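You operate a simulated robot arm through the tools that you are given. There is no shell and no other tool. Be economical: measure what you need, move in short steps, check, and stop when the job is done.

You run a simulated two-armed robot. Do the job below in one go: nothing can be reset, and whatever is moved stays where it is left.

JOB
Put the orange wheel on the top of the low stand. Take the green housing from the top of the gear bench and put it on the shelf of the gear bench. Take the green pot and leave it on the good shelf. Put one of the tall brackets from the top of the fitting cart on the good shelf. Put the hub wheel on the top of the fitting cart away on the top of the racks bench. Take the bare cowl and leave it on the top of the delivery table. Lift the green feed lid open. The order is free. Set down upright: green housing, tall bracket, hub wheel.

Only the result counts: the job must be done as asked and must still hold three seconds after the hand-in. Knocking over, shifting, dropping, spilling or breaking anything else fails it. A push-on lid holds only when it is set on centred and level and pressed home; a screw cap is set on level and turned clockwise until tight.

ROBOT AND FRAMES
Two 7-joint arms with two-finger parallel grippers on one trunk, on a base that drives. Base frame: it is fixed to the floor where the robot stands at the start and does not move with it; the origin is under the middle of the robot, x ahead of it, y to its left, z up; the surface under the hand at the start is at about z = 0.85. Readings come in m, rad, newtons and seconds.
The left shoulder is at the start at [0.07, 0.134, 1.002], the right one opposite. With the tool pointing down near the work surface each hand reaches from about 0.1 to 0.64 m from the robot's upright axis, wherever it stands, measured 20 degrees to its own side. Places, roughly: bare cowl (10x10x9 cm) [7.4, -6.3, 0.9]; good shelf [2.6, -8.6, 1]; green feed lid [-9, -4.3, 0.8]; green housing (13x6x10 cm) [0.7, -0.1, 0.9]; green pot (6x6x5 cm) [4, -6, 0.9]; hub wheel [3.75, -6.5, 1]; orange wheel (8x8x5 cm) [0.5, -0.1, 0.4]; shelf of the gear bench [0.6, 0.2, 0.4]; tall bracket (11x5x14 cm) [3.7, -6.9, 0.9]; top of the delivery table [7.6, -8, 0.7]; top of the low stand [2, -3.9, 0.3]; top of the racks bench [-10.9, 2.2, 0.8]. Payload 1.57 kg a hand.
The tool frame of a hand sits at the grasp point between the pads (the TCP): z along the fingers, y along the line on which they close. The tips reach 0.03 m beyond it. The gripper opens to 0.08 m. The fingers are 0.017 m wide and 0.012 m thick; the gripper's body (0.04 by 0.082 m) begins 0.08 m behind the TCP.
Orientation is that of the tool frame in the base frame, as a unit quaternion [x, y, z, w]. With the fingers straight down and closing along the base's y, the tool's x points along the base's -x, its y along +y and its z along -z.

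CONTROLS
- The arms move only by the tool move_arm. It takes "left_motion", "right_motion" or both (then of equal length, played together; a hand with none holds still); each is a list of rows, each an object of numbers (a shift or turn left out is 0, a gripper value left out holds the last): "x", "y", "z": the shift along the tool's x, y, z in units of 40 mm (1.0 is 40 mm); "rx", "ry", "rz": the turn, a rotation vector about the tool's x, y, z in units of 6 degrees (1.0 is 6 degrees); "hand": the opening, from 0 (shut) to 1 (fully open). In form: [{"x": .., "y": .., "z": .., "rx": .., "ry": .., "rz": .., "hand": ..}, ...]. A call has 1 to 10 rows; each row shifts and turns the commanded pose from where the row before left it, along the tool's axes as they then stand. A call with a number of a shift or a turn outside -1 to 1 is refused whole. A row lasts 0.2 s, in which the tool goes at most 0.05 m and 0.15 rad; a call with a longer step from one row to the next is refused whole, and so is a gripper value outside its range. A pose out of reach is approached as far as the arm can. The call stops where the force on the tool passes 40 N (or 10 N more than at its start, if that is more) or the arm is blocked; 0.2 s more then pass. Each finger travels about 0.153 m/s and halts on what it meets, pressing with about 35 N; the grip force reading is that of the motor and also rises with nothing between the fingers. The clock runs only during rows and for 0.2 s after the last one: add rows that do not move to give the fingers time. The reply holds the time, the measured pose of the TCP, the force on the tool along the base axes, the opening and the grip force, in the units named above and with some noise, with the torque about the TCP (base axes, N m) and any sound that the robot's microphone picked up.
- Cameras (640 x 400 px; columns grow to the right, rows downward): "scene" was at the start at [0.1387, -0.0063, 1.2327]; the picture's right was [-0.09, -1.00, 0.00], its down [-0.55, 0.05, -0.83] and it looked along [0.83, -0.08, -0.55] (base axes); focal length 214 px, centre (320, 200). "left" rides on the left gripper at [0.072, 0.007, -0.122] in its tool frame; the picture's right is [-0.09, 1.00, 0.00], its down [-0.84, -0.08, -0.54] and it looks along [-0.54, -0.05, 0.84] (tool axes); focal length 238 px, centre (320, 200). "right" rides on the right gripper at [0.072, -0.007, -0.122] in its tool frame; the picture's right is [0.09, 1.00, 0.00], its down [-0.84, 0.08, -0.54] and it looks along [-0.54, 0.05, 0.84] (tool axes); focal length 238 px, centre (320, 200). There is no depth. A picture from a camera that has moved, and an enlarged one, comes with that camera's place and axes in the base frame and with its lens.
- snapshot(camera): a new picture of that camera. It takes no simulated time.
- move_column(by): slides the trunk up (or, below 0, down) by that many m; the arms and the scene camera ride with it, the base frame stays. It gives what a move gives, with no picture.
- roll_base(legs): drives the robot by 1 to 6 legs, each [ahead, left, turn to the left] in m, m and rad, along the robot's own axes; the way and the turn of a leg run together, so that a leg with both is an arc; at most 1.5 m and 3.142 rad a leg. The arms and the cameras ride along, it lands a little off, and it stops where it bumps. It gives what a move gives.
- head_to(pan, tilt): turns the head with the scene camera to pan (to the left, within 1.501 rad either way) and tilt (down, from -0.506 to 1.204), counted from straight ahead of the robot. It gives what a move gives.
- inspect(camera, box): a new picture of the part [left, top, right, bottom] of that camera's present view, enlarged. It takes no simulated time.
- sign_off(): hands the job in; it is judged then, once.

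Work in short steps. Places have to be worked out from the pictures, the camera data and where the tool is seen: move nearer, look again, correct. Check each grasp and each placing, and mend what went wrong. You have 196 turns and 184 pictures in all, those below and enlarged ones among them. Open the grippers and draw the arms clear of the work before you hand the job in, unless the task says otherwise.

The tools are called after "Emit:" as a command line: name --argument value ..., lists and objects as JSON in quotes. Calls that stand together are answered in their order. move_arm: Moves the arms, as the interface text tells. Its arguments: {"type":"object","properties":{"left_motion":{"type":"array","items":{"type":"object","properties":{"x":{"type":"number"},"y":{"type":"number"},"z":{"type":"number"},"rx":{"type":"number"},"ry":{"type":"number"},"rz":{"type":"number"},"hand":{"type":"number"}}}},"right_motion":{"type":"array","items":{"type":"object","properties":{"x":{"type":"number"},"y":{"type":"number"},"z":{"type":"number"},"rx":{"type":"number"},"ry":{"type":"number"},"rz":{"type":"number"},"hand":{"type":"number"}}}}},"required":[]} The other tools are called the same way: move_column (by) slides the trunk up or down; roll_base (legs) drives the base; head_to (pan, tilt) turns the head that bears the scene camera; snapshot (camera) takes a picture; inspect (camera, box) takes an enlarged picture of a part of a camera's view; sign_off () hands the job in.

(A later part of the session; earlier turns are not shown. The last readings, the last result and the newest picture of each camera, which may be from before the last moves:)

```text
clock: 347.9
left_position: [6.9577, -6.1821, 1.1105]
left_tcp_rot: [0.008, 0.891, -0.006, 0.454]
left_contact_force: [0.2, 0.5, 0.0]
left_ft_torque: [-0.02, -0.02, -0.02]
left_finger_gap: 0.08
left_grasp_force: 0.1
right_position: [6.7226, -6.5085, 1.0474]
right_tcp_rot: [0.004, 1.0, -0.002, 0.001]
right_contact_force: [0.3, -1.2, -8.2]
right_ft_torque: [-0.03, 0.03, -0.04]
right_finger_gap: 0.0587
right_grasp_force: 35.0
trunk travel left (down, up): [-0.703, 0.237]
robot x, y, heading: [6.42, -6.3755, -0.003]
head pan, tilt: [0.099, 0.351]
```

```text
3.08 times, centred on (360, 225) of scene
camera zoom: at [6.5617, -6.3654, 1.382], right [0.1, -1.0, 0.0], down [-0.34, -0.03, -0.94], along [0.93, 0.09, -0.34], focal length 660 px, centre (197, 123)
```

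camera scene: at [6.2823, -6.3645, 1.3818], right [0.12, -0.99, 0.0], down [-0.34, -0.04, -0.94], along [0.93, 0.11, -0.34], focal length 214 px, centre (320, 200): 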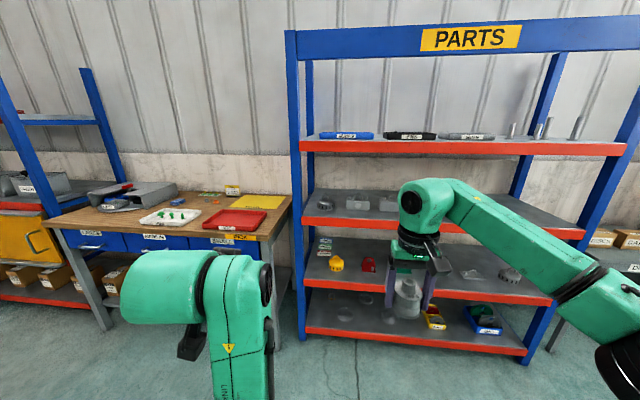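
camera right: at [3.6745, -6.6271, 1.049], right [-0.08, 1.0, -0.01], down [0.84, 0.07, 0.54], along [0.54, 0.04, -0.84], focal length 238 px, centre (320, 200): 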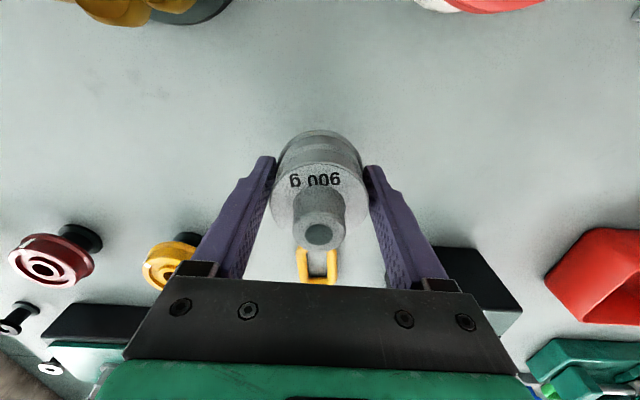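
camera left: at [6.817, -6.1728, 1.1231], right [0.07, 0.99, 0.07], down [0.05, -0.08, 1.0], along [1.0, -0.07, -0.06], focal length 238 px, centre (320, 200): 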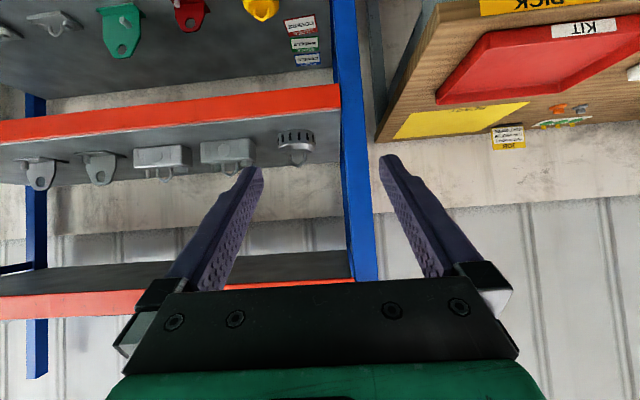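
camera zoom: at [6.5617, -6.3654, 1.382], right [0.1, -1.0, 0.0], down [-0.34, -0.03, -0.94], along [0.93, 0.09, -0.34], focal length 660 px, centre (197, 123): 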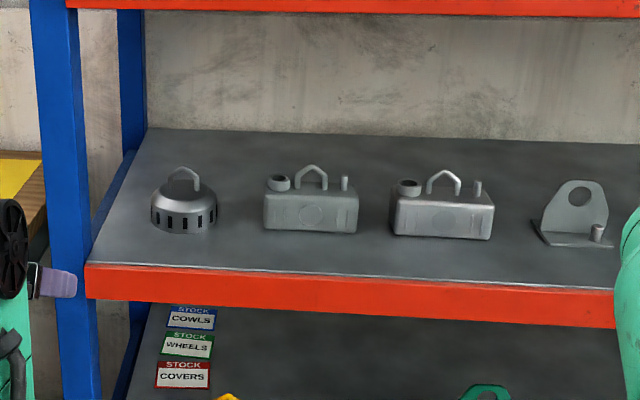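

Cowl: centre ≈[7.397,-6.265], loop handle top z≈1.005 (≈4 cm wide in y). Move the base in 0.30 m and to the right 8 cm, then bring the left hand to a pre-grasp pose.

Emit:
roll_base --legs '[[0.3, -0.083, 0]]'

Emit:
move_arm --left_motion '[{"x": 0.17, "z": 0.9}, {"x": 0.17, "z": 0.9}, {"x": 0.17, "z": 0.8}, {}]'

Emit:
snapshot --camera "left"

Emit:
inspect --camera "scene" --box '[230, 200, 560, 400]'

```text
clock: 350.0
left_position: [7.2565, -6.2623, 1.1094]
left_tcp_rot: [0.006, 0.891, -0.005, 0.455]
left_contact_force: [-0.2, -0.2, -0.3]
left_ft_torque: [0.01, -0.01, 0.02]
left_finger_gap: 0.0799
left_grasp_force: 0.1
right_position: [7.0247, -6.5885, 1.0473]
right_tcp_rot: [0.002, 1.0, -0.003, 0.0]
right_contact_force: [-0.5, -0.9, -8.2]
right_ft_torque: [-0.04, 0.03, 0.01]
right_finger_gap: 0.0588
right_grasp_force: 34.2
trunk travel left (down, up): [-0.703, 0.237]
robot x, y, heading: [6.7187, -6.4576, 0.001]
head pan, tilt: [0.099, 0.351]
```

```text
clock: 351.0
left_position: [7.3302, -6.2618, 1.0324]
left_tcp_rot: [0.005, 0.891, -0.005, 0.455]
left_contact_force: [0.0, -0.1, -0.8]
left_ft_torque: [0.01, -0.02, 0.01]
left_finger_gap: 0.08
left_grasp_force: 0.2
right_position: [7.0246, -6.588, 1.046]
right_tcp_rot: [0.003, 1.0, -0.003, 0.001]
right_contact_force: [-0.4, -0.4, -8.4]
right_ft_torque: [0.01, 0.0, -0.01]
right_finger_gap: 0.059
right_grasp_force: 35.5
trunk travel left (down, up): [-0.703, 0.237]
robot x, y, heading: [6.7228, -6.4563, 0.003]
head pan, tilt: [0.099, 0.351]
```

```text
45 pictures are left
camera left: at [7.1897, -6.2521, 1.0451], right [0.07, 1.0, 0.07], down [0.05, -0.08, 1.0], along [1.0, -0.06, -0.06], focal length 238 px, centre (320, 200)
```

left: 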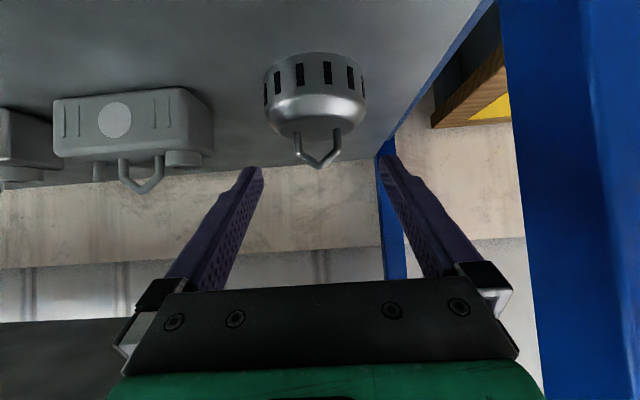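

```text
1.94 times, centred on (395, 300) of scene
camera zoom: at [6.8632, -6.4462, 1.3819], right [0.1, -0.99, 0.0], down [-0.34, -0.03, -0.94], along [0.93, 0.1, -0.34], focal length 416 px, centre (174, 6)
```

zoom: 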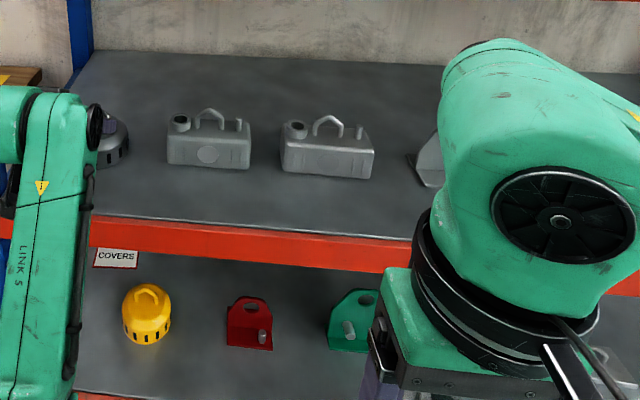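

Loop centred between the fingers. Advance 6 cm and close on the loop.

Emit:
move_arm --left_motion '[{"z": 0.8}, {"z": 0.75}, {}, {"hand": 0.6}, {"hand": 0}, {"hand": 0}, {"hand": 0}]'

Emit:
snapshot --camera "left"

```text
clock: 352.6
left_position: [7.3798, -6.2626, 0.9936]
left_tcp_rot: [0.005, 0.891, -0.004, 0.455]
left_contact_force: [-0.6, -0.3, -0.3]
left_ft_torque: [0.01, 0.01, 0.0]
left_finger_gap: 0.0001
left_grasp_force: 21.4
right_position: [7.0237, -6.5887, 1.0453]
right_tcp_rot: [0.003, 1.0, -0.002, 0.0]
right_contact_force: [-1.0, 0.7, -7.9]
right_ft_torque: [-0.01, 0.02, -0.01]
right_finger_gap: 0.0587
right_grasp_force: 34.6
trunk travel left (down, up): [-0.703, 0.237]
robot x, y, heading: [6.7203, -6.4578, 0.007]
head pan, tilt: [0.099, 0.351]
```

```text
43 pictures are left
camera left: at [7.2396, -6.253, 1.0074], right [0.07, 0.99, 0.07], down [0.05, -0.08, 1.0], along [1.0, -0.06, -0.06], focal length 238 px, centre (320, 200)
```

left: 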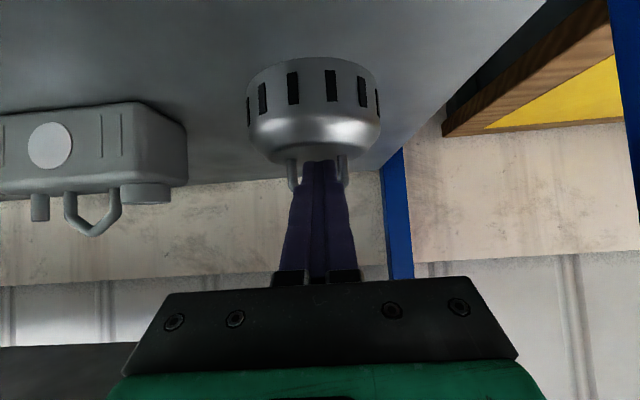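

The loop is ~3 cm farther (x≈7.43); the fingers closed short of it. Open, advance 3.4 cm horizontally, and close again.

Emit:
move_arm --left_motion '[{"z": -0.5, "hand": 1}, {"hand": 1}, {"hand": 1}, {"z": 0.5, "x": -0.25}, {"z": 0.69, "x": -0.25}, {}]'

Emit:
snapshot --camera "left"

```text
clock: 354.0
left_position: [7.4131, -6.2621, 0.9979]
left_tcp_rot: [0.005, 0.89, -0.003, 0.455]
left_contact_force: [0.5, -0.2, -0.3]
left_ft_torque: [-0.01, -0.02, 0.02]
left_finger_gap: 0.0799
left_grasp_force: 0.2
right_position: [7.0233, -6.5893, 1.0461]
right_tcp_rot: [0.003, 1.0, -0.004, 0.001]
right_contact_force: [0.5, -0.4, -9.1]
right_ft_torque: [-0.01, 0.03, -0.01]
right_finger_gap: 0.0588
right_grasp_force: 35.4
trunk travel left (down, up): [-0.703, 0.237]
robot x, y, heading: [6.7211, -6.4559, 0.002]
head pan, tilt: [0.099, 0.351]
```

```text
42 pictures are left
camera left: at [7.2729, -6.253, 1.0107], right [0.07, 1.0, 0.07], down [0.05, -0.08, 1.0], along [1.0, -0.06, -0.06], focal length 238 px, centre (320, 200)
```

left: 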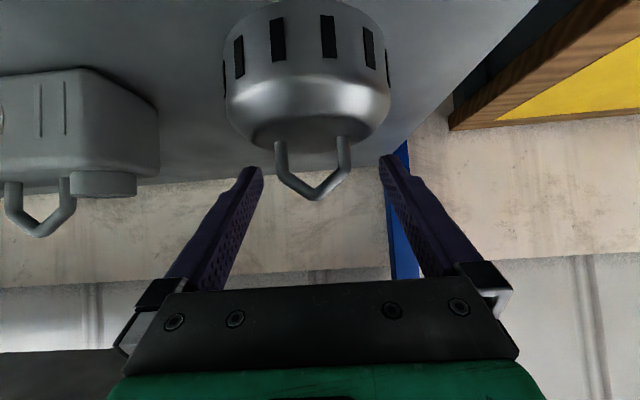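

Loop plane is at about the TCP (x≈7.407, z 0.972–1.00). Lower 1 cm so the pads straddle its legs, then close.

Emit:
move_arm --left_motion '[{"x": 0.24, "z": 0.06}, {}, {"hand": 0.6}, {"hand": 0}, {"hand": 0}, {"hand": 0}]'

Emit:
snapshot --camera "left"

```text
clock: 355.4
left_position: [7.4082, -6.2625, 0.9904]
left_tcp_rot: [0.005, 0.889, -0.003, 0.457]
left_contact_force: [6.1, 0.4, 14.8]
left_ft_torque: [0.18, -0.39, -0.05]
left_finger_gap: 0.0451
left_grasp_force: 35.0
right_position: [7.0233, -6.5873, 1.0475]
right_tcp_rot: [0.003, 1.0, -0.003, 0.0]
right_contact_force: [-0.5, -0.9, -8.9]
right_ft_torque: [-0.01, 0.02, 0.01]
right_finger_gap: 0.0588
right_grasp_force: 34.5
trunk travel left (down, up): [-0.703, 0.237]
robot x, y, heading: [6.7197, -6.4597, 0.003]
head pan, tilt: [0.099, 0.351]
```

```text
41 pictures are left
camera left: at [7.2688, -6.254, 1.0027], right [0.07, 0.99, 0.07], down [0.04, -0.08, 1.0], along [1.0, -0.06, -0.05], focal length 238 px, centre (320, 200)
```

left: 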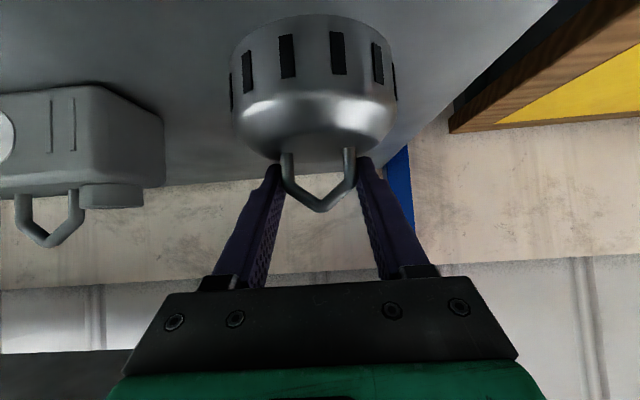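

Grip is only at the very tips. Reopen, go slightly up and forward, and close again.

Emit:
move_arm --left_motion '[{"hand": 1}, {"hand": 1}, {"x": -0.33, "z": 0.2}, {"z": 0.15, "x": -0.1}, {}, {"hand": 0.5}, {"hand": 0}, {"hand": 0}, {"hand": 0}]'

Emit:
snapshot --camera "left"

```text
clock: 357.4
left_position: [7.4317, -6.2657, 0.9958]
left_tcp_rot: [0.006, 0.89, -0.004, 0.457]
left_contact_force: [5.1, 1.0, 14.5]
left_ft_torque: [0.0, 0.48, 0.0]
left_finger_gap: 0.0001
left_grasp_force: 21.4
right_position: [7.024, -6.5882, 1.0464]
right_tcp_rot: [0.003, 1.0, -0.003, 0.001]
right_contact_force: [-0.1, 1.1, -9.3]
right_ft_torque: [-0.04, 0.01, 0.02]
right_finger_gap: 0.0585
right_grasp_force: 35.4
trunk travel left (down, up): [-0.703, 0.237]
robot x, y, heading: [6.721, -6.4563, 0.009]
head pan, tilt: [0.099, 0.351]
```

```text
40 pictures are left
camera left: at [7.2906, -6.2554, 1.0071], right [0.07, 0.99, 0.07], down [0.04, -0.08, 1.0], along [1.0, -0.06, -0.05], focal length 238 px, centre (320, 200)
```

left: 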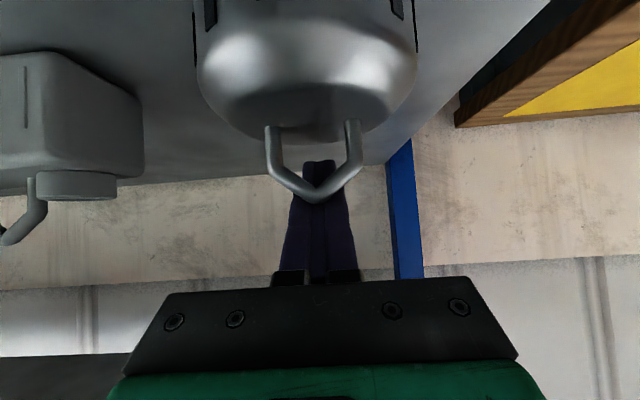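

The fingers went over the loop this time; the previous grip (gap 4.5 cm) was on the loop legs. Return to that pose and grip there.

Emit:
move_arm --left_motion '[{"hand": 1}, {"hand": 1}, {"hand": 1}, {"x": 0.43, "z": -0.46, "y": 0.06}, {}, {"hand": 0.6}, {"hand": 0}, {"hand": 0}, {"hand": 0}]'

Emit:
move_arm --left_motion '[{"x": -0.1, "z": -0.07}, {"x": -0.2, "z": -0.15}, {"x": -0.2, "z": -0.15}, {}]'

Emit:
snapshot --camera "left"

```text
clock: 359.4
left_position: [7.406, -6.2607, 0.9887]
left_tcp_rot: [0.006, 0.89, -0.004, 0.456]
left_contact_force: [3.2, 0.4, 5.3]
left_ft_torque: [0.17, -0.52, -0.03]
left_finger_gap: 0.0451
left_grasp_force: 35.2
right_position: [7.0236, -6.5889, 1.0467]
right_tcp_rot: [0.002, 1.0, -0.003, 0.001]
right_contact_force: [0.5, 0.1, -8.5]
right_ft_torque: [0.01, 0.0, 0.01]
right_finger_gap: 0.0588
right_grasp_force: 35.2
trunk travel left (down, up): [-0.703, 0.237]
robot x, y, heading: [6.7179, -6.4557, 0.005]
head pan, tilt: [0.099, 0.351]
```

```text
clock: 360.4
left_position: [7.4061, -6.2614, 1.0126]
left_tcp_rot: [0.005, 0.891, -0.003, 0.454]
left_contact_force: [0.4, -0.4, -2.2]
left_ft_torque: [0.02, 0.01, -0.02]
left_finger_gap: 0.0453
left_grasp_force: 35.0
right_position: [7.0256, -6.5886, 1.0463]
right_tcp_rot: [0.003, 1.0, -0.003, 0.0]
right_contact_force: [-0.6, -0.5, -8.3]
right_ft_torque: [-0.01, 0.06, 0.02]
right_finger_gap: 0.0587
right_grasp_force: 35.3
trunk travel left (down, up): [-0.703, 0.237]
robot x, y, heading: [6.7195, -6.4583, 0.005]
head pan, tilt: [0.099, 0.351]
```

```text
39 pictures are left
camera left: at [7.2666, -6.2507, 1.0258], right [0.07, 1.0, 0.07], down [0.05, -0.08, 1.0], along [1.0, -0.06, -0.06], focal length 238 px, centre (320, 200)
```

left: 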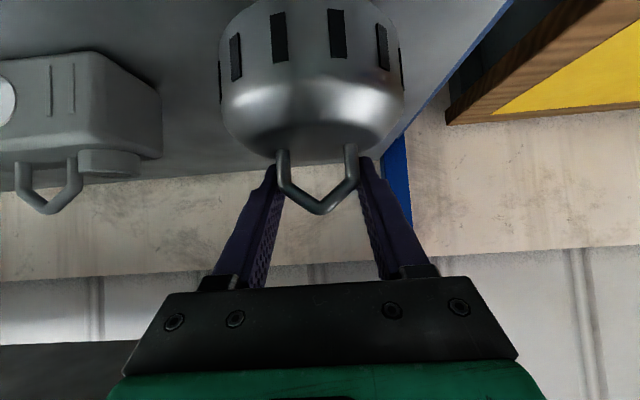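

The cowl is lifted with the hand. Raise slightly more and back out of the rack.

Emit:
move_arm --left_motion '[{"x": -0.3, "z": -0.22}, {"x": -0.3, "z": -0.22}, {}]'

Emit:
roll_base --legs '[[-0.55, 0, 0]]'

Emit:
snapshot --camera "left"

```text
clock: 361.2
left_position: [7.4056, -6.2595, 1.0442]
left_tcp_rot: [0.006, 0.891, -0.004, 0.453]
left_contact_force: [0.0, -0.2, -3.2]
left_ft_torque: [0.01, -0.03, -0.02]
left_finger_gap: 0.0453
left_grasp_force: 35.3
right_position: [7.0245, -6.5879, 1.0461]
right_tcp_rot: [0.003, 1.0, -0.004, -0.001]
right_contact_force: [-0.8, 0.0, -8.9]
right_ft_torque: [0.02, 0.05, 0.0]
right_finger_gap: 0.0588
right_grasp_force: 35.0
trunk travel left (down, up): [-0.703, 0.237]
robot x, y, heading: [6.7188, -6.4607, 0.005]
head pan, tilt: [0.099, 0.351]
```

```text
clock: 364.4
left_position: [6.8459, -6.258, 1.0446]
left_tcp_rot: [0.003, 0.891, -0.003, 0.455]
left_contact_force: [-0.5, 0.4, -2.4]
left_ft_torque: [0.01, -0.04, 0.0]
left_finger_gap: 0.0453
left_grasp_force: 35.2
right_position: [6.4678, -6.5907, 1.045]
right_tcp_rot: [-0.002, 1.0, -0.004, 0.0]
right_contact_force: [-0.9, 0.4, -9.4]
right_ft_torque: [-0.03, 0.07, 0.02]
right_finger_gap: 0.0587
right_grasp_force: 35.3
trunk travel left (down, up): [-0.703, 0.237]
robot x, y, heading: [6.1622, -6.463, 0.009]
head pan, tilt: [0.099, 0.351]
```

```text
38 pictures are left
camera left: at [6.7059, -6.2503, 1.0575], right [0.06, 1.0, 0.07], down [0.05, -0.08, 1.0], along [1.0, -0.06, -0.06], focal length 238 px, centre (320, 200)
```

left: 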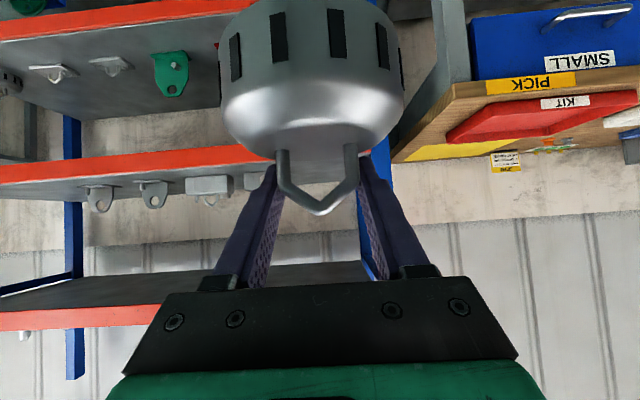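

Cowl held. Strafe right to the delivery table and look.

Emit:
roll_base --legs '[[0, -1.45, 0]]'

Emit:
head_to --pan 0 --tilt 0.5

Emit:
snapshot --camera "scene"

```text
clock: 371.8
left_position: [6.874, -7.743, 1.043]
left_tcp_rot: [-0.009, 0.891, 0.003, 0.453]
left_contact_force: [-0.2, 0.2, -2.2]
left_ft_torque: [0.02, -0.06, 0.0]
left_finger_gap: 0.0454
left_grasp_force: 35.2
right_position: [6.5035, -8.0821, 1.0464]
right_tcp_rot: [-0.013, 1.0, -0.004, -0.001]
right_contact_force: [-0.1, 0.6, -9.1]
right_ft_torque: [0.04, 0.03, -0.02]
right_finger_gap: 0.0588
right_grasp_force: 34.7
trunk travel left (down, up): [-0.703, 0.237]
robot x, y, heading: [6.1943, -7.9608, 0.03]
head pan, tilt: [0.099, 0.351]
```

```text
clock: 372.5
left_position: [6.8737, -7.7433, 1.0448]
left_tcp_rot: [-0.008, 0.891, 0.003, 0.454]
left_contact_force: [0.4, 0.1, -2.3]
left_ft_torque: [0.0, 0.01, -0.01]
left_finger_gap: 0.045
left_grasp_force: 35.0
right_position: [6.5047, -8.0818, 1.0469]
right_tcp_rot: [-0.013, 1.0, -0.004, -0.001]
right_contact_force: [-0.6, -0.9, -8.5]
right_ft_torque: [0.02, 0.01, 0.01]
right_finger_gap: 0.0586
right_grasp_force: 34.8
trunk travel left (down, up): [-0.703, 0.237]
robot x, y, heading: [6.1954, -7.9594, 0.036]
head pan, tilt: [0.0, 0.499]
```

```text
37 pictures are left
camera scene: at [6.3378, -7.954, 1.3681], right [0.03, -1.0, 0.0], down [-0.48, -0.02, -0.88], along [0.88, 0.03, -0.48], focal length 214 px, centre (320, 200)
```

scene: 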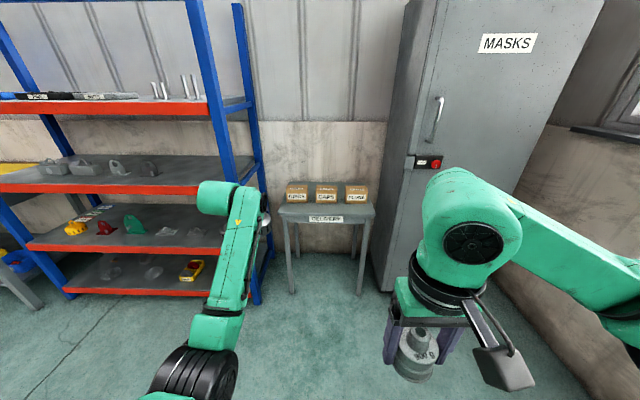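

Delivery table: front edge x≈7.36, y -8.23…-7.69, top z≈0.70, boxes along the back from x≈7.52. I'll set the cowl at ≈[7.43,-7.80]. Lower the trunk and drive in.

Emit:
move_column --by -0.2

Emit:
roll_base --legs '[[0.4, -0.042, -0.036]]'

Emit:
snapshot --camera "left"

Emit:
snapshot --camera "scene"

```text
clock: 374.7
left_position: [6.8738, -7.7419, 0.8451]
left_tcp_rot: [-0.007, 0.891, 0.002, 0.454]
left_contact_force: [0.9, -0.2, -1.8]
left_ft_torque: [0.0, -0.05, 0.01]
left_finger_gap: 0.0454
left_grasp_force: 35.2
right_position: [6.5031, -8.0818, 0.8469]
right_tcp_rot: [-0.013, 1.0, -0.004, 0.0]
right_contact_force: [-1.0, -0.1, -9.3]
right_ft_torque: [0.0, 0.02, 0.04]
right_finger_gap: 0.0587
right_grasp_force: 35.3
trunk travel left (down, up): [-0.503, 0.437]
robot x, y, heading: [6.1906, -7.9622, 0.036]
head pan, tilt: [0.0, 0.499]
```

```text
clock: 377.2
left_position: [7.2823, -7.7931, 0.8428]
left_tcp_rot: [0.003, 0.891, -0.003, 0.454]
left_contact_force: [0.4, -0.1, -2.6]
left_ft_torque: [0.0, -0.03, 0.02]
left_finger_gap: 0.0454
left_grasp_force: 35.0
right_position: [6.9025, -8.1233, 0.8451]
right_tcp_rot: [-0.001, 1.0, -0.004, 0.0]
right_contact_force: [0.0, -0.5, -9.8]
right_ft_torque: [0.02, 0.0, -0.06]
right_finger_gap: 0.0588
right_grasp_force: 34.9
trunk travel left (down, up): [-0.503, 0.437]
robot x, y, heading: [6.5996, -7.9885, 0.005]
head pan, tilt: [0.0, 0.499]
```

```text
36 pictures are left
camera left: at [7.1422, -7.7843, 0.8575], right [0.06, 1.0, 0.07], down [0.05, -0.08, 1.0], along [1.0, -0.06, -0.06], focal length 238 px, centre (320, 200)
```

left: 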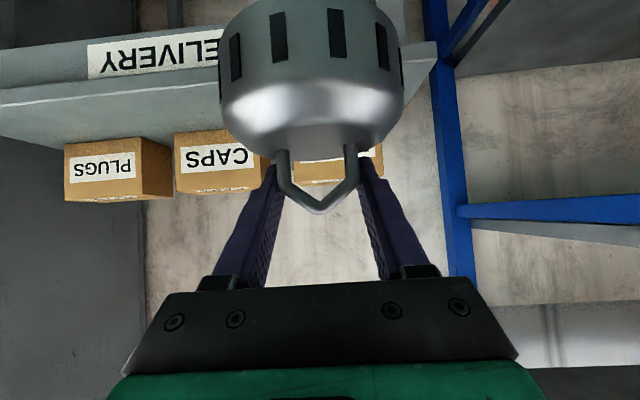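

```text
35 pictures are left
camera scene: at [6.7406, -7.9912, 1.168], right [0.01, -1.0, 0.0], down [-0.48, 0.0, -0.88], along [0.88, 0.01, -0.48], focal length 214 px, centre (320, 200)
```

scene: 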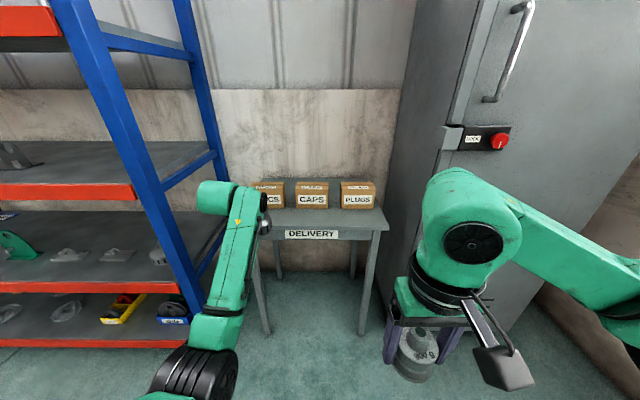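

Drive in a further 0.15 m and lower to the table.

Emit:
roll_base --legs '[[0.15, -0.02, 0]]'

Emit:
move_column --by -0.045

Emit:
snapshot --camera "left"

```text
clock: 378.6
left_position: [7.4259, -7.8101, 0.8449]
left_tcp_rot: [0.001, 0.891, -0.002, 0.454]
left_contact_force: [0.3, 0.2, -2.3]
left_ft_torque: [-0.02, -0.04, 0.0]
left_finger_gap: 0.0454
left_grasp_force: 34.4
right_position: [7.0481, -8.1405, 0.8463]
right_tcp_rot: [-0.003, 1.0, -0.003, 0.0]
right_contact_force: [1.0, -0.1, -8.3]
right_ft_torque: [0.04, 0.06, 0.01]
right_finger_gap: 0.0588
right_grasp_force: 35.6
trunk travel left (down, up): [-0.503, 0.437]
robot x, y, heading: [6.7411, -8.0097, 0.017]
head pan, tilt: [0.0, 0.499]
```

```text
clock: 379.4
left_position: [7.4233, -7.8087, 0.8016]
left_tcp_rot: [0.002, 0.891, -0.003, 0.454]
left_contact_force: [0.3, -0.4, -1.4]
left_ft_torque: [-0.03, -0.02, -0.03]
left_finger_gap: 0.0451
left_grasp_force: 35.0
right_position: [7.0468, -8.1402, 0.8007]
right_tcp_rot: [-0.003, 1.0, -0.003, 0.0]
right_contact_force: [0.0, -1.3, -8.8]
right_ft_torque: [0.0, 0.0, -0.02]
right_finger_gap: 0.0588
right_grasp_force: 34.8
trunk travel left (down, up): [-0.458, 0.482]
robot x, y, heading: [6.7405, -8.011, 0.013]
head pan, tilt: [0.0, 0.499]
```

```text
34 pictures are left
camera left: at [7.2846, -7.8003, 0.8129], right [0.06, 1.0, 0.07], down [0.05, -0.08, 1.0], along [1.0, -0.05, -0.06], focal length 238 px, centre (320, 200)
```

left: 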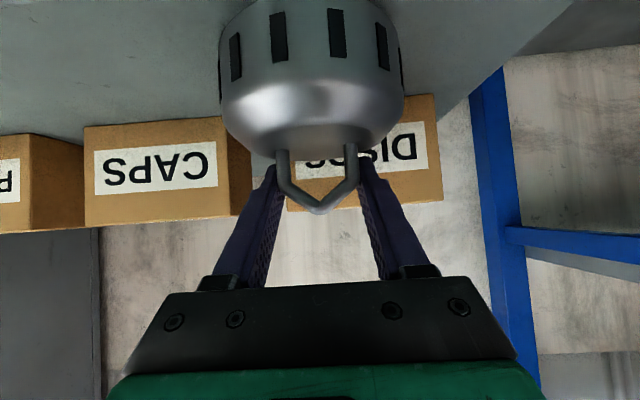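

Emit:
move_column --by -0.014

Emit:
move_column --by -0.005

Emit:
move_column --by -0.005

```text
clock: 380.1
left_position: [7.4244, -7.8094, 0.789]
left_tcp_rot: [0.001, 0.889, -0.001, 0.458]
left_contact_force: [3.4, 0.1, 11.8]
left_ft_torque: [0.2, 0.43, -0.11]
left_finger_gap: 0.0454
left_grasp_force: 35.3
right_position: [7.046, -8.1397, 0.7873]
right_tcp_rot: [-0.003, 1.0, -0.003, 0.001]
right_contact_force: [-1.4, 0.5, -8.5]
right_ft_torque: [-0.02, 0.02, 0.02]
right_finger_gap: 0.059
right_grasp_force: 34.7
trunk travel left (down, up): [-0.444, 0.496]
robot x, y, heading: [6.7391, -8.0107, 0.015]
head pan, tilt: [0.0, 0.499]
```

```text
clock: 380.6
left_position: [7.4224, -7.8088, 0.7882]
left_tcp_rot: [0.001, 0.887, -0.001, 0.461]
left_contact_force: [11.5, 2.9, 29.1]
left_ft_torque: [0.18, -0.14, 0.04]
left_finger_gap: 0.0455
left_grasp_force: 34.9
right_position: [7.0437, -8.1425, 0.7838]
right_tcp_rot: [-0.003, 1.0, -0.003, 0.002]
right_contact_force: [0.0, -0.7, -8.9]
right_ft_torque: [0.01, 0.04, -0.02]
right_finger_gap: 0.0586
right_grasp_force: 34.7
trunk travel left (down, up): [-0.439, 0.501]
robot x, y, heading: [6.7419, -8.0098, 0.011]
head pan, tilt: [0.0, 0.499]
```

```text
clock: 381.0
left_position: [7.4253, -7.8082, 0.7886]
left_tcp_rot: [0.002, 0.884, -0.001, 0.468]
left_contact_force: [0.7, 0.1, 10.4]
left_ft_torque: [0.09, 0.25, 0.07]
left_finger_gap: 0.0453
left_grasp_force: 34.6
right_position: [7.0458, -8.1413, 0.7772]
right_tcp_rot: [-0.002, 1.0, -0.003, 0.0]
right_contact_force: [0.1, 1.0, -8.9]
right_ft_torque: [0.01, 0.02, 0.0]
right_finger_gap: 0.0587
right_grasp_force: 34.6
trunk travel left (down, up): [-0.435, 0.505]
robot x, y, heading: [6.7411, -8.0109, 0.017]
head pan, tilt: [0.0, 0.499]
stopped: the force on the tool passed its limit at 44 N (the readings are from after the stop); the commanded pose is now the measured one
```

It is down. Relieve the pressure a few mm, release and withdraw.

Emit:
move_column --by 0.005

Emit:
move_arm --left_motion '[{"hand": 0.75}, {"hand": 1}, {"hand": 1}, {"x": -0.3, "z": -0.6}, {"z": -0.9}, {"z": -0.9}, {"z": -0.9}]'

Emit:
snapshot --camera "left"

```text
clock: 381.6
left_position: [7.4253, -7.8092, 0.7879]
left_tcp_rot: [0.002, 0.887, -0.002, 0.462]
left_contact_force: [-0.6, -0.3, 1.1]
left_ft_torque: [-0.01, -0.14, -0.01]
left_finger_gap: 0.0454
left_grasp_force: 35.4
right_position: [7.0461, -8.1409, 0.7841]
right_tcp_rot: [-0.002, 1.0, -0.004, -0.001]
right_contact_force: [0.8, -0.3, -9.2]
right_ft_torque: [-0.01, 0.03, 0.04]
right_finger_gap: 0.0586
right_grasp_force: 34.7
trunk travel left (down, up): [-0.44, 0.5]
robot x, y, heading: [6.74, -8.0091, 0.012]
head pan, tilt: [0.0, 0.499]
```

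```text
clock: 383.2
left_position: [7.3222, -7.8077, 0.8763]
left_tcp_rot: [0.002, 0.886, -0.002, 0.463]
left_contact_force: [0.1, -0.2, 0.7]
left_ft_torque: [-0.02, 0.0, 0.0]
left_finger_gap: 0.0801
left_grasp_force: 0.0
right_position: [7.0471, -8.1405, 0.7837]
right_tcp_rot: [-0.003, 1.0, -0.004, 0.001]
right_contact_force: [-0.1, 0.4, -8.3]
right_ft_torque: [0.0, 0.04, 0.0]
right_finger_gap: 0.0586
right_grasp_force: 34.6
trunk travel left (down, up): [-0.44, 0.5]
robot x, y, heading: [6.744, -8.0104, 0.014]
head pan, tilt: [0.0, 0.499]
```

```text
33 pictures are left
camera left: at [7.1815, -7.7998, 0.8865], right [0.06, 1.0, 0.07], down [0.03, -0.08, 1.0], along [1.0, -0.05, -0.04], focal length 238 px, centre (320, 200)
```

left: 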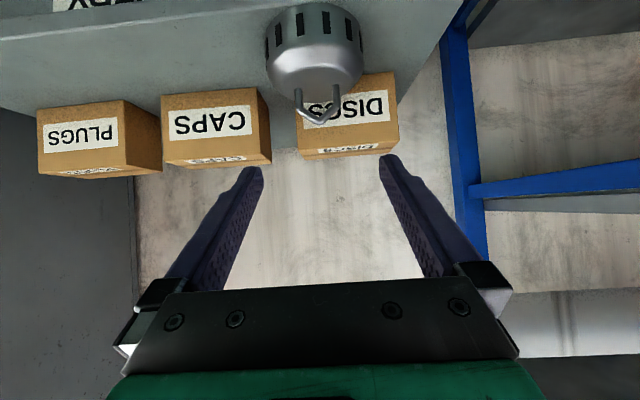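

Cowl stands on the delivery table. Before leaving, a quick check of the rack's lower shelves, where "wheels" stock may show what a wheel looks like.

Emit:
inspect --camera "scene" --box '[0, 200, 200, 325]'

```text
3.20 times, centred on (100, 262) of scene
camera zoom: at [6.8831, -8.0091, 1.1052], right [0.01, -1.0, 0.0], down [-0.48, -0.01, -0.88], along [0.88, 0.01, -0.48], focal length 686 px, centre (1024, 0)
```

zoom: 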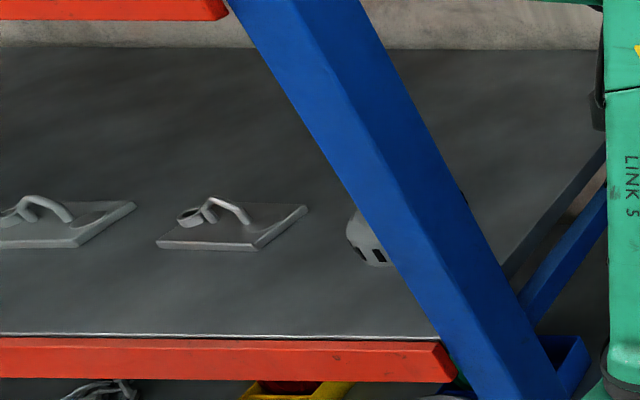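

Back out and look at the bottom shelf from farther away.

Emit:
roll_base --legs '[[-0.9, 0, 0]]'

Emit:
head_to --pan 0.5 --tilt 0.5

Emit:
inspect --camera "scene" --box '[200, 170, 420, 300]'

```text
clock: 387.8
left_position: [6.441, -7.8177, 0.8756]
left_tcp_rot: [-0.002, 0.886, 0.0, 0.464]
left_contact_force: [-0.4, -0.8, -1.3]
left_ft_torque: [0.0, 0.01, 0.01]
left_finger_gap: 0.0801
left_grasp_force: 0.0
right_position: [6.1683, -8.1524, 0.7837]
right_tcp_rot: [-0.006, 1.0, -0.003, 0.001]
right_contact_force: [-0.2, -0.7, -8.2]
right_ft_torque: [0.0, 0.0, -0.03]
right_finger_gap: 0.0586
right_grasp_force: 34.7
trunk travel left (down, up): [-0.44, 0.5]
robot x, y, heading: [5.86, -8.0251, 0.021]
head pan, tilt: [0.0, 0.499]
```

```text
clock: 388.8
left_position: [6.4415, -7.8181, 0.8755]
left_tcp_rot: [-0.001, 0.885, 0.0, 0.465]
left_contact_force: [0.5, -0.5, 1.4]
left_ft_torque: [0.01, -0.03, -0.01]
left_finger_gap: 0.0802
left_grasp_force: 0.0
right_position: [6.1675, -8.1531, 0.7836]
right_tcp_rot: [-0.006, 1.0, -0.004, 0.001]
right_contact_force: [0.1, 0.1, -9.0]
right_ft_torque: [0.01, -0.02, 0.01]
right_finger_gap: 0.0585
right_grasp_force: 35.0
trunk travel left (down, up): [-0.44, 0.5]
robot x, y, heading: [5.8628, -8.0253, 0.015]
head pan, tilt: [0.499, 0.499]
```

```text
2.91 times, centred on (310, 235) of scene
camera zoom: at [5.9919, -7.9793, 1.1052], right [0.5, -0.87, 0.0], down [-0.42, -0.24, -0.88], along [0.76, 0.44, -0.48], focal length 624 px, centre (349, 98)
```

zoom: 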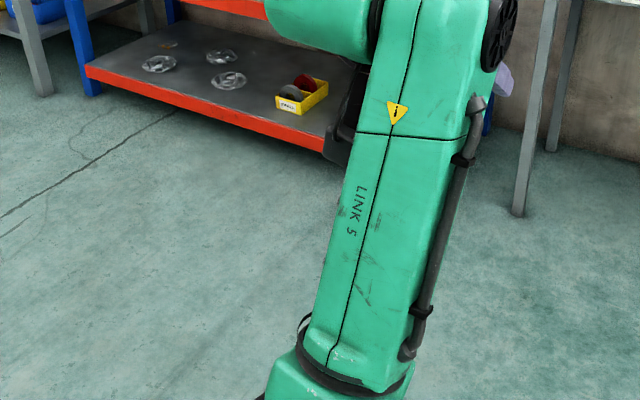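

The stock "wheels" there are flat spoked ones. I keep my choice and start the long drive west: first north along x≈5.7 to y≈-3.25, then turn west.

Emit:
roll_base --legs '[[0, 1.2, 0], [0, 1.2, 0], [0, 1.2, 0], [0, 1.15, 0], [0, 0, 1.57], [0, 0, 1.57]]'

```text
clock: 419.1
left_position: [5.2339, -3.5167, 0.8757]
left_tcp_rot: [0.886, -0.006, -0.464, -0.005]
left_contact_force: [-0.9, -0.1, -0.7]
left_ft_torque: [-0.05, -0.02, 0.0]
left_finger_gap: 0.0801
left_grasp_force: 0.2
right_position: [5.5134, -3.1871, 0.7829]
right_tcp_rot: [1.0, -0.003, -0.001, -0.003]
right_contact_force: [0.6, -0.2, -8.2]
right_ft_torque: [0.01, -0.01, -0.03]
right_finger_gap: 0.059
right_grasp_force: 35.7
trunk travel left (down, up): [-0.44, 0.5]
robot x, y, heading: [5.816, -3.3194, -3.139]
head pan, tilt: [0.499, 0.499]
```

Go west in the corridor line; stop before the stand to correct position.

Emit:
roll_base --legs '[[1.4, -0.1, 0], [1.4, 0, 0]]'

```text
clock: 432.6
left_position: [2.4604, -3.4014, 0.8752]
left_tcp_rot: [0.886, -0.003, -0.463, -0.003]
left_contact_force: [-0.3, 0.4, -0.2]
left_ft_torque: [0.03, -0.01, -0.01]
left_finger_gap: 0.0799
left_grasp_force: 0.1
right_position: [2.7371, -3.07, 0.7836]
right_tcp_rot: [1.0, 0.002, 0.0, -0.003]
right_contact_force: [-0.3, 0.0, -9.4]
right_ft_torque: [0.0, -0.03, 0.01]
right_finger_gap: 0.0586
right_grasp_force: 34.8
trunk travel left (down, up): [-0.44, 0.5]
robot x, y, heading: [3.0415, -3.1997, -3.132]
head pan, tilt: [0.499, 0.499]
```

Well aligned. Pass through to x≈0.94.

Emit:
roll_base --legs '[[1.05, 0, 0], [1.05, 0, 0]]'

Emit:
head_to --pan 0 --tilt 0.3

Emit:
snapshot --camera "scene"

```text
clock: 443.0
left_position: [0.3623, -3.3834, 0.8763]
left_tcp_rot: [0.886, -0.008, -0.463, -0.006]
left_contact_force: [0.0, -0.6, -0.6]
left_ft_torque: [0.01, -0.01, -0.01]
left_finger_gap: 0.0801
left_grasp_force: 0.0
right_position: [0.6418, -3.0544, 0.7831]
right_tcp_rot: [1.0, -0.004, -0.001, -0.003]
right_contact_force: [0.1, -0.1, -8.7]
right_ft_torque: [-0.01, -0.03, -0.01]
right_finger_gap: 0.0584
right_grasp_force: 35.2
trunk travel left (down, up): [-0.44, 0.5]
robot x, y, heading: [0.9437, -3.1851, 3.135]
head pan, tilt: [0.499, 0.499]
```

```text
clock: 443.9
left_position: [0.3633, -3.383, 0.8761]
left_tcp_rot: [0.886, -0.009, -0.464, -0.006]
left_contact_force: [-1.0, -0.3, 0.4]
left_ft_torque: [-0.01, -0.04, 0.0]
left_finger_gap: 0.08
left_grasp_force: 0.1
right_position: [0.6426, -3.0553, 0.7831]
right_tcp_rot: [1.0, -0.005, 0.001, -0.004]
right_contact_force: [-1.2, -0.3, -8.8]
right_ft_torque: [0.03, -0.01, -0.01]
right_finger_gap: 0.0583
right_grasp_force: 35.4
trunk travel left (down, up): [-0.44, 0.5]
robot x, y, heading: [0.9457, -3.1856, 3.14]
head pan, tilt: [0.0, 0.3]
```

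```text
30 pictures are left
camera scene: at [0.8019, -3.1852, 1.1235], right [0.0, 1.0, 0.0], down [0.3, 0.0, -0.95], along [-0.95, 0.0, -0.3], focal length 214 px, centre (320, 200)
```

scene: 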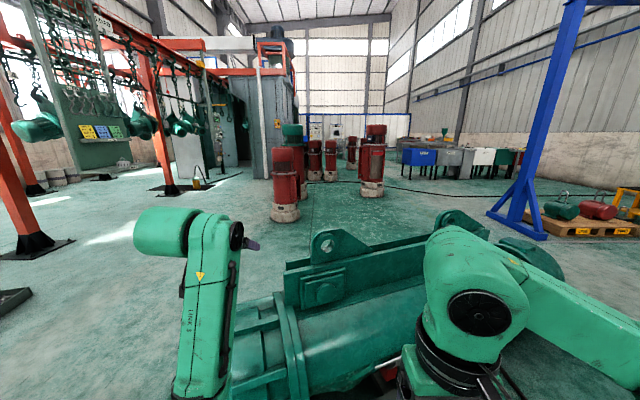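

Strafe to y≈-4.3 and go west past the hanging board, then look ahead.

Emit:
roll_base --legs '[[0, 1.12, 0], [1.2, 0, 0], [1.1, 0, 0]]'

Emit:
snapshot --camera "scene"

```text
clock: 460.8
left_position: [-1.9584, -4.508, 0.8758]
left_tcp_rot: [0.886, -0.021, -0.463, -0.012]
left_contact_force: [-0.6, 0.6, 0.3]
left_ft_torque: [0.0, 0.02, 0.01]
left_finger_gap: 0.0801
left_grasp_force: 0.1
right_position: [-1.6689, -4.1865, 0.7824]
right_tcp_rot: [1.0, -0.02, 0.0, -0.004]
right_contact_force: [-1.2, 1.0, -9.7]
right_ft_torque: [0.0, -0.01, 0.01]
right_finger_gap: 0.0584
right_grasp_force: 34.4
trunk travel left (down, up): [-0.44, 0.5]
robot x, y, heading: [-1.3666, -4.3306, 3.116]
head pan, tilt: [0.0, 0.3]
```

```text
29 pictures are left
camera scene: at [-1.5138, -4.3224, 1.1235], right [0.03, 1.0, 0.0], down [0.3, -0.01, -0.95], along [-0.95, 0.03, -0.3], focal length 214 px, centre (320, 200)
```

scene: 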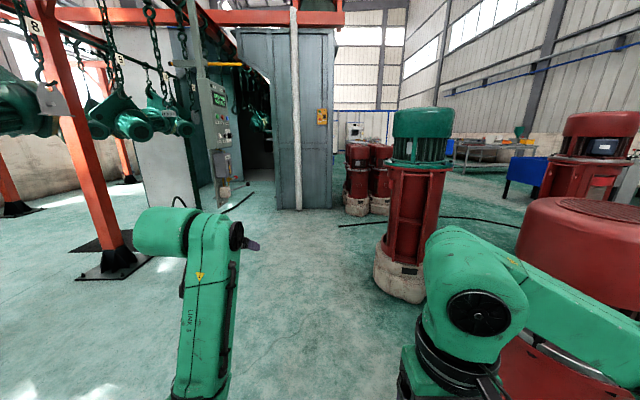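

A booth stands ahead at x≈-4.6; I continue to x≈-3.5 and look north (right) for the passage between the red machines.

Emit:
roll_base --legs '[[1.0, 0.1, 0.02], [1.1, 0, 0]]'

Emit:
head_to --pan -1.2 --tilt 0.35

Emit:
snapshot --camera "scene"

```text
clock: 471.2
left_position: [-4.0633, -4.4888, 0.8754]
left_tcp_rot: [0.886, -0.039, -0.462, -0.021]
left_contact_force: [0.7, 0.2, 0.4]
left_ft_torque: [0.0, 0.01, 0.03]
left_finger_gap: 0.0801
left_grasp_force: 0.1
right_position: [-3.7608, -4.1808, 0.7829]
right_tcp_rot: [0.999, -0.04, 0.001, -0.003]
right_contact_force: [-0.6, 0.3, -9.0]
right_ft_torque: [-0.01, -0.05, 0.03]
right_finger_gap: 0.0582
right_grasp_force: 35.3
trunk travel left (down, up): [-0.44, 0.5]
robot x, y, heading: [-3.4669, -4.3329, 3.069]
head pan, tilt: [0.0, 0.3]
```

```text
clock: 472.6
left_position: [-4.0622, -4.4893, 0.8757]
left_tcp_rot: [0.885, -0.04, -0.463, -0.022]
left_contact_force: [0.2, -0.6, -0.5]
left_ft_torque: [0.0, -0.01, 0.04]
left_finger_gap: 0.0801
left_grasp_force: 0.1
right_position: [-3.7595, -4.1816, 0.7833]
right_tcp_rot: [0.999, -0.04, 0.001, -0.003]
right_contact_force: [-0.1, 0.5, -8.9]
right_ft_torque: [0.02, -0.03, 0.03]
right_finger_gap: 0.0584
right_grasp_force: 34.9
trunk travel left (down, up): [-0.44, 0.5]
robot x, y, heading: [-3.4663, -4.3345, 3.071]
head pan, tilt: [-1.201, 0.351]
```

```text
28 pictures are left
camera scene: at [-3.5446, -4.2403, 1.1189], right [0.96, 0.29, 0.0], down [0.1, -0.33, -0.94], along [-0.28, 0.9, -0.34], focal length 214 px, centre (320, 200)
```

scene: 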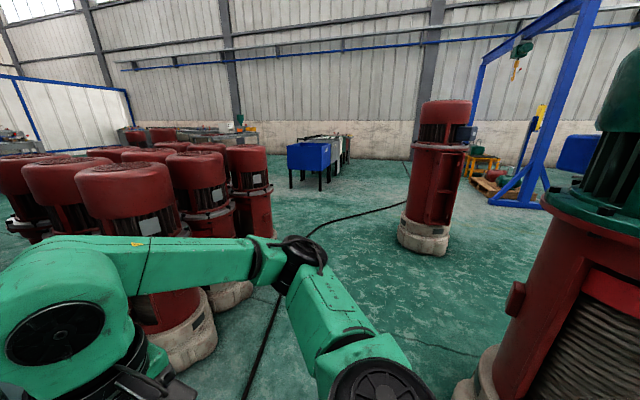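

The passage is ~1.15 m wide (x -4.3…-3.15); a floor cable lies in it. I turn north, centre at x≈-3.72, and try driving gently through.

Emit:
roll_base --legs '[[0, 0, -1.5], [0, 0.25, 0], [0.7, 0, 0]]'

```text
clock: 481.3
left_position: [-3.9446, -3.0891, 0.8755]
left_tcp_rot: [0.628, -0.625, -0.328, -0.327]
left_contact_force: [0.3, 0.1, -0.1]
left_ft_torque: [0.03, 0.01, -0.01]
left_finger_gap: 0.0799
left_grasp_force: 0.0
right_position: [-3.6095, -3.361, 0.782]
right_tcp_rot: [0.713, -0.701, 0.002, -0.002]
right_contact_force: [0.2, 0.4, -8.6]
right_ft_torque: [-0.03, 0.0, 0.0]
right_finger_gap: 0.0583
right_grasp_force: 35.3
trunk travel left (down, up): [-0.44, 0.5]
robot x, y, heading: [-3.7372, -3.6688, 1.592]
head pan, tilt: [-1.201, 0.351]
```

No obstruction. Continue north, shifting left a little to clear the next machine.

Emit:
roll_base --legs '[[0.8, 0.1, -0.02], [0.8, 0.1, 0], [0.9, 0, 0]]'

Emit:
head_to --pan 1.2 --tilt 0.3

Emit:
snapshot --camera "scene"

```text
clock: 493.8
left_position: [-4.0896, -0.5908, 0.8751]
left_tcp_rot: [-0.616, 0.638, 0.321, 0.334]
left_contact_force: [0.5, 0.3, -0.6]
left_ft_torque: [-0.01, -0.01, 0.03]
left_finger_gap: 0.0799
left_grasp_force: 0.1
right_position: [-3.7641, -0.8764, 0.7832]
right_tcp_rot: [-0.698, 0.716, -0.003, 0.002]
right_contact_force: [0.3, -0.2, -9.5]
right_ft_torque: [-0.04, -0.01, 0.01]
right_finger_gap: 0.0582
right_grasp_force: 34.8
trunk travel left (down, up): [-0.44, 0.5]
robot x, y, heading: [-3.9028, -1.1804, 1.544]
head pan, tilt: [-1.201, 0.351]
```

```text
clock: 496.0
left_position: [-4.0892, -0.59, 0.8753]
left_tcp_rot: [-0.616, 0.638, 0.321, 0.334]
left_contact_force: [-0.1, 0.3, 1.3]
left_ft_torque: [-0.01, -0.01, -0.04]
left_finger_gap: 0.0799
left_grasp_force: 0.1
right_position: [-3.765, -0.8774, 0.783]
right_tcp_rot: [-0.698, 0.716, -0.002, 0.002]
right_contact_force: [-0.6, -0.3, -9.2]
right_ft_torque: [0.01, 0.01, -0.02]
right_finger_gap: 0.0583
right_grasp_force: 35.2
trunk travel left (down, up): [-0.44, 0.5]
robot x, y, heading: [-3.9031, -1.1773, 1.552]
head pan, tilt: [1.201, 0.3]
```

```text
27 pictures are left
camera scene: at [-3.9882, -1.0896, 1.1236], right [0.38, 0.93, 0.0], down [0.27, -0.11, -0.96], along [-0.88, 0.36, -0.3], focal length 214 px, centre (320, 200)
```

scene: 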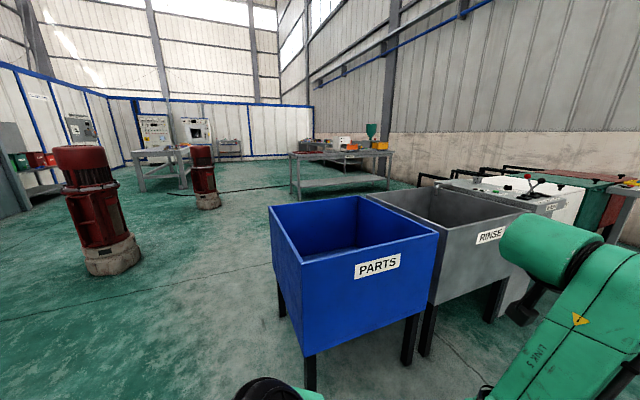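

Tanks are just north-west; the target bench lies to the west-northwest. I back up to y≈-1.5, turn west and drive on.

Emit:
roll_base --legs '[[-0.35, 0, 0], [0, 0, 1.59], [1.3, 0, 0], [0.5, -0.25, 0], [0.8, -0.35, 0]]'

Emit:
head_to --pan -0.35 --tilt 0.3

Emit:
snapshot --camera "scene"

```text
clock: 515.4
left_position: [-7.0961, -1.0117, 0.8764]
left_tcp_rot: [0.885, -0.03, -0.464, -0.017]
left_contact_force: [0.1, 0.4, -0.3]
left_ft_torque: [-0.01, -0.01, 0.0]
left_finger_gap: 0.08
left_grasp_force: 0.0
right_position: [-6.7987, -0.698, 0.7833]
right_tcp_rot: [1.0, -0.029, 0.001, -0.004]
right_contact_force: [0.6, -1.0, -8.9]
right_ft_torque: [0.03, -0.05, -0.02]
right_finger_gap: 0.0582
right_grasp_force: 35.3
trunk travel left (down, up): [-0.44, 0.5]
robot x, y, heading: [-6.4988, -0.8439, 3.095]
head pan, tilt: [1.201, 0.3]
```

```text
clock: 517.0
left_position: [-7.0957, -1.0122, 0.8754]
left_tcp_rot: [0.886, -0.029, -0.463, -0.016]
left_contact_force: [0.5, 0.4, -0.3]
left_ft_torque: [0.0, -0.01, 0.01]
left_finger_gap: 0.08
left_grasp_force: 0.0
right_position: [-6.7993, -0.6967, 0.783]
right_tcp_rot: [1.0, -0.028, 0.001, -0.003]
right_contact_force: [0.2, 0.5, -8.2]
right_ft_torque: [-0.05, -0.06, -0.01]
right_finger_gap: 0.058
right_grasp_force: 35.0
trunk travel left (down, up): [-0.44, 0.5]
robot x, y, heading: [-6.5029, -0.8445, 3.085]
head pan, tilt: [-0.351, 0.3]
```

```text
26 pictures are left
camera scene: at [-6.6397, -0.8031, 1.1236], right [0.39, 0.92, 0.0], down [0.27, -0.12, -0.95], along [-0.88, 0.37, -0.3], focal length 214 px, centre (320, 200)
```

scene: 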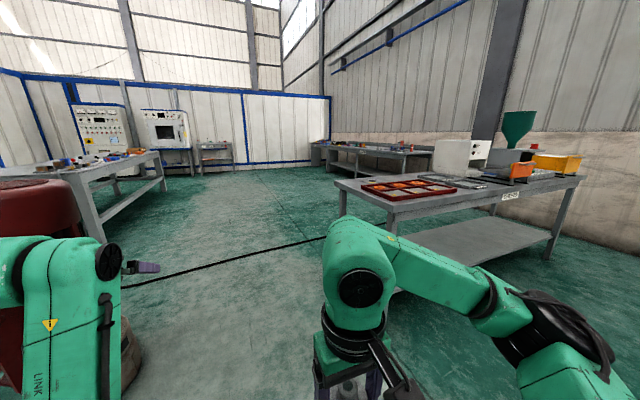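

The racks bench is farther on (≈[-10.9,2.2]). Drive west past the nearer bench's south end, then look.

Emit:
roll_base --legs '[[1.2, 0, 0.05], [1.3, 0, 0]]'

Emit:
head_to --pan -0.9 --tilt 0.35

Emit:
snapshot --camera "scene"

```text
clock: 529.1
left_position: [-9.5553, -1.029, 0.8758]
left_tcp_rot: [0.886, -0.002, -0.463, -0.002]
left_contact_force: [0.4, 0.0, -1.1]
left_ft_torque: [-0.02, -0.03, 0.02]
left_finger_gap: 0.08
left_grasp_force: 0.0
right_position: [-9.2781, -0.6972, 0.7831]
right_tcp_rot: [1.0, 0.003, 0.001, -0.004]
right_contact_force: [-0.5, 0.1, -9.7]
right_ft_torque: [0.02, -0.06, -0.01]
right_finger_gap: 0.058
right_grasp_force: 34.9
trunk travel left (down, up): [-0.44, 0.5]
robot x, y, heading: [-8.9764, -0.8283, -3.133]
head pan, tilt: [-0.351, 0.3]
```

```text
clock: 530.1
left_position: [-9.5548, -1.0312, 0.8761]
left_tcp_rot: [0.886, -0.003, -0.463, -0.003]
left_contact_force: [-0.6, -0.2, -0.4]
left_ft_torque: [-0.02, 0.01, 0.02]
left_finger_gap: 0.0802
left_grasp_force: 0.0
right_position: [-9.2788, -0.6974, 0.7823]
right_tcp_rot: [1.0, 0.002, 0.001, -0.004]
right_contact_force: [-0.4, 0.2, -8.5]
right_ft_torque: [0.01, -0.06, -0.02]
right_finger_gap: 0.058
right_grasp_force: 34.8
trunk travel left (down, up): [-0.44, 0.5]
robot x, y, heading: [-8.976, -0.8249, -3.133]
head pan, tilt: [-0.901, 0.351]
```

```text
25 pictures are left
camera scene: at [-9.0835, -0.7518, 1.1189], right [0.78, 0.63, 0.0], down [0.22, -0.27, -0.94], along [-0.59, 0.73, -0.34], focal length 214 px, centre (320, 200)
```

scene: 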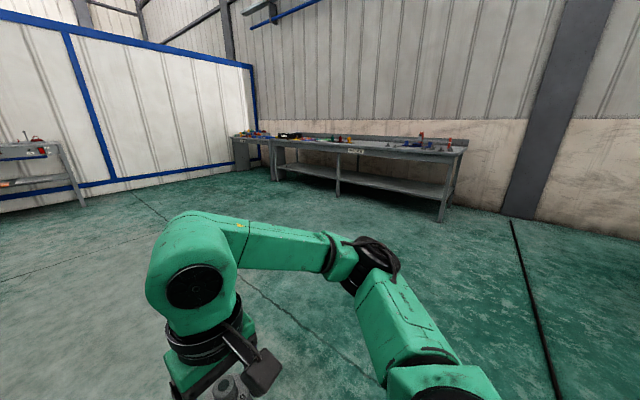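

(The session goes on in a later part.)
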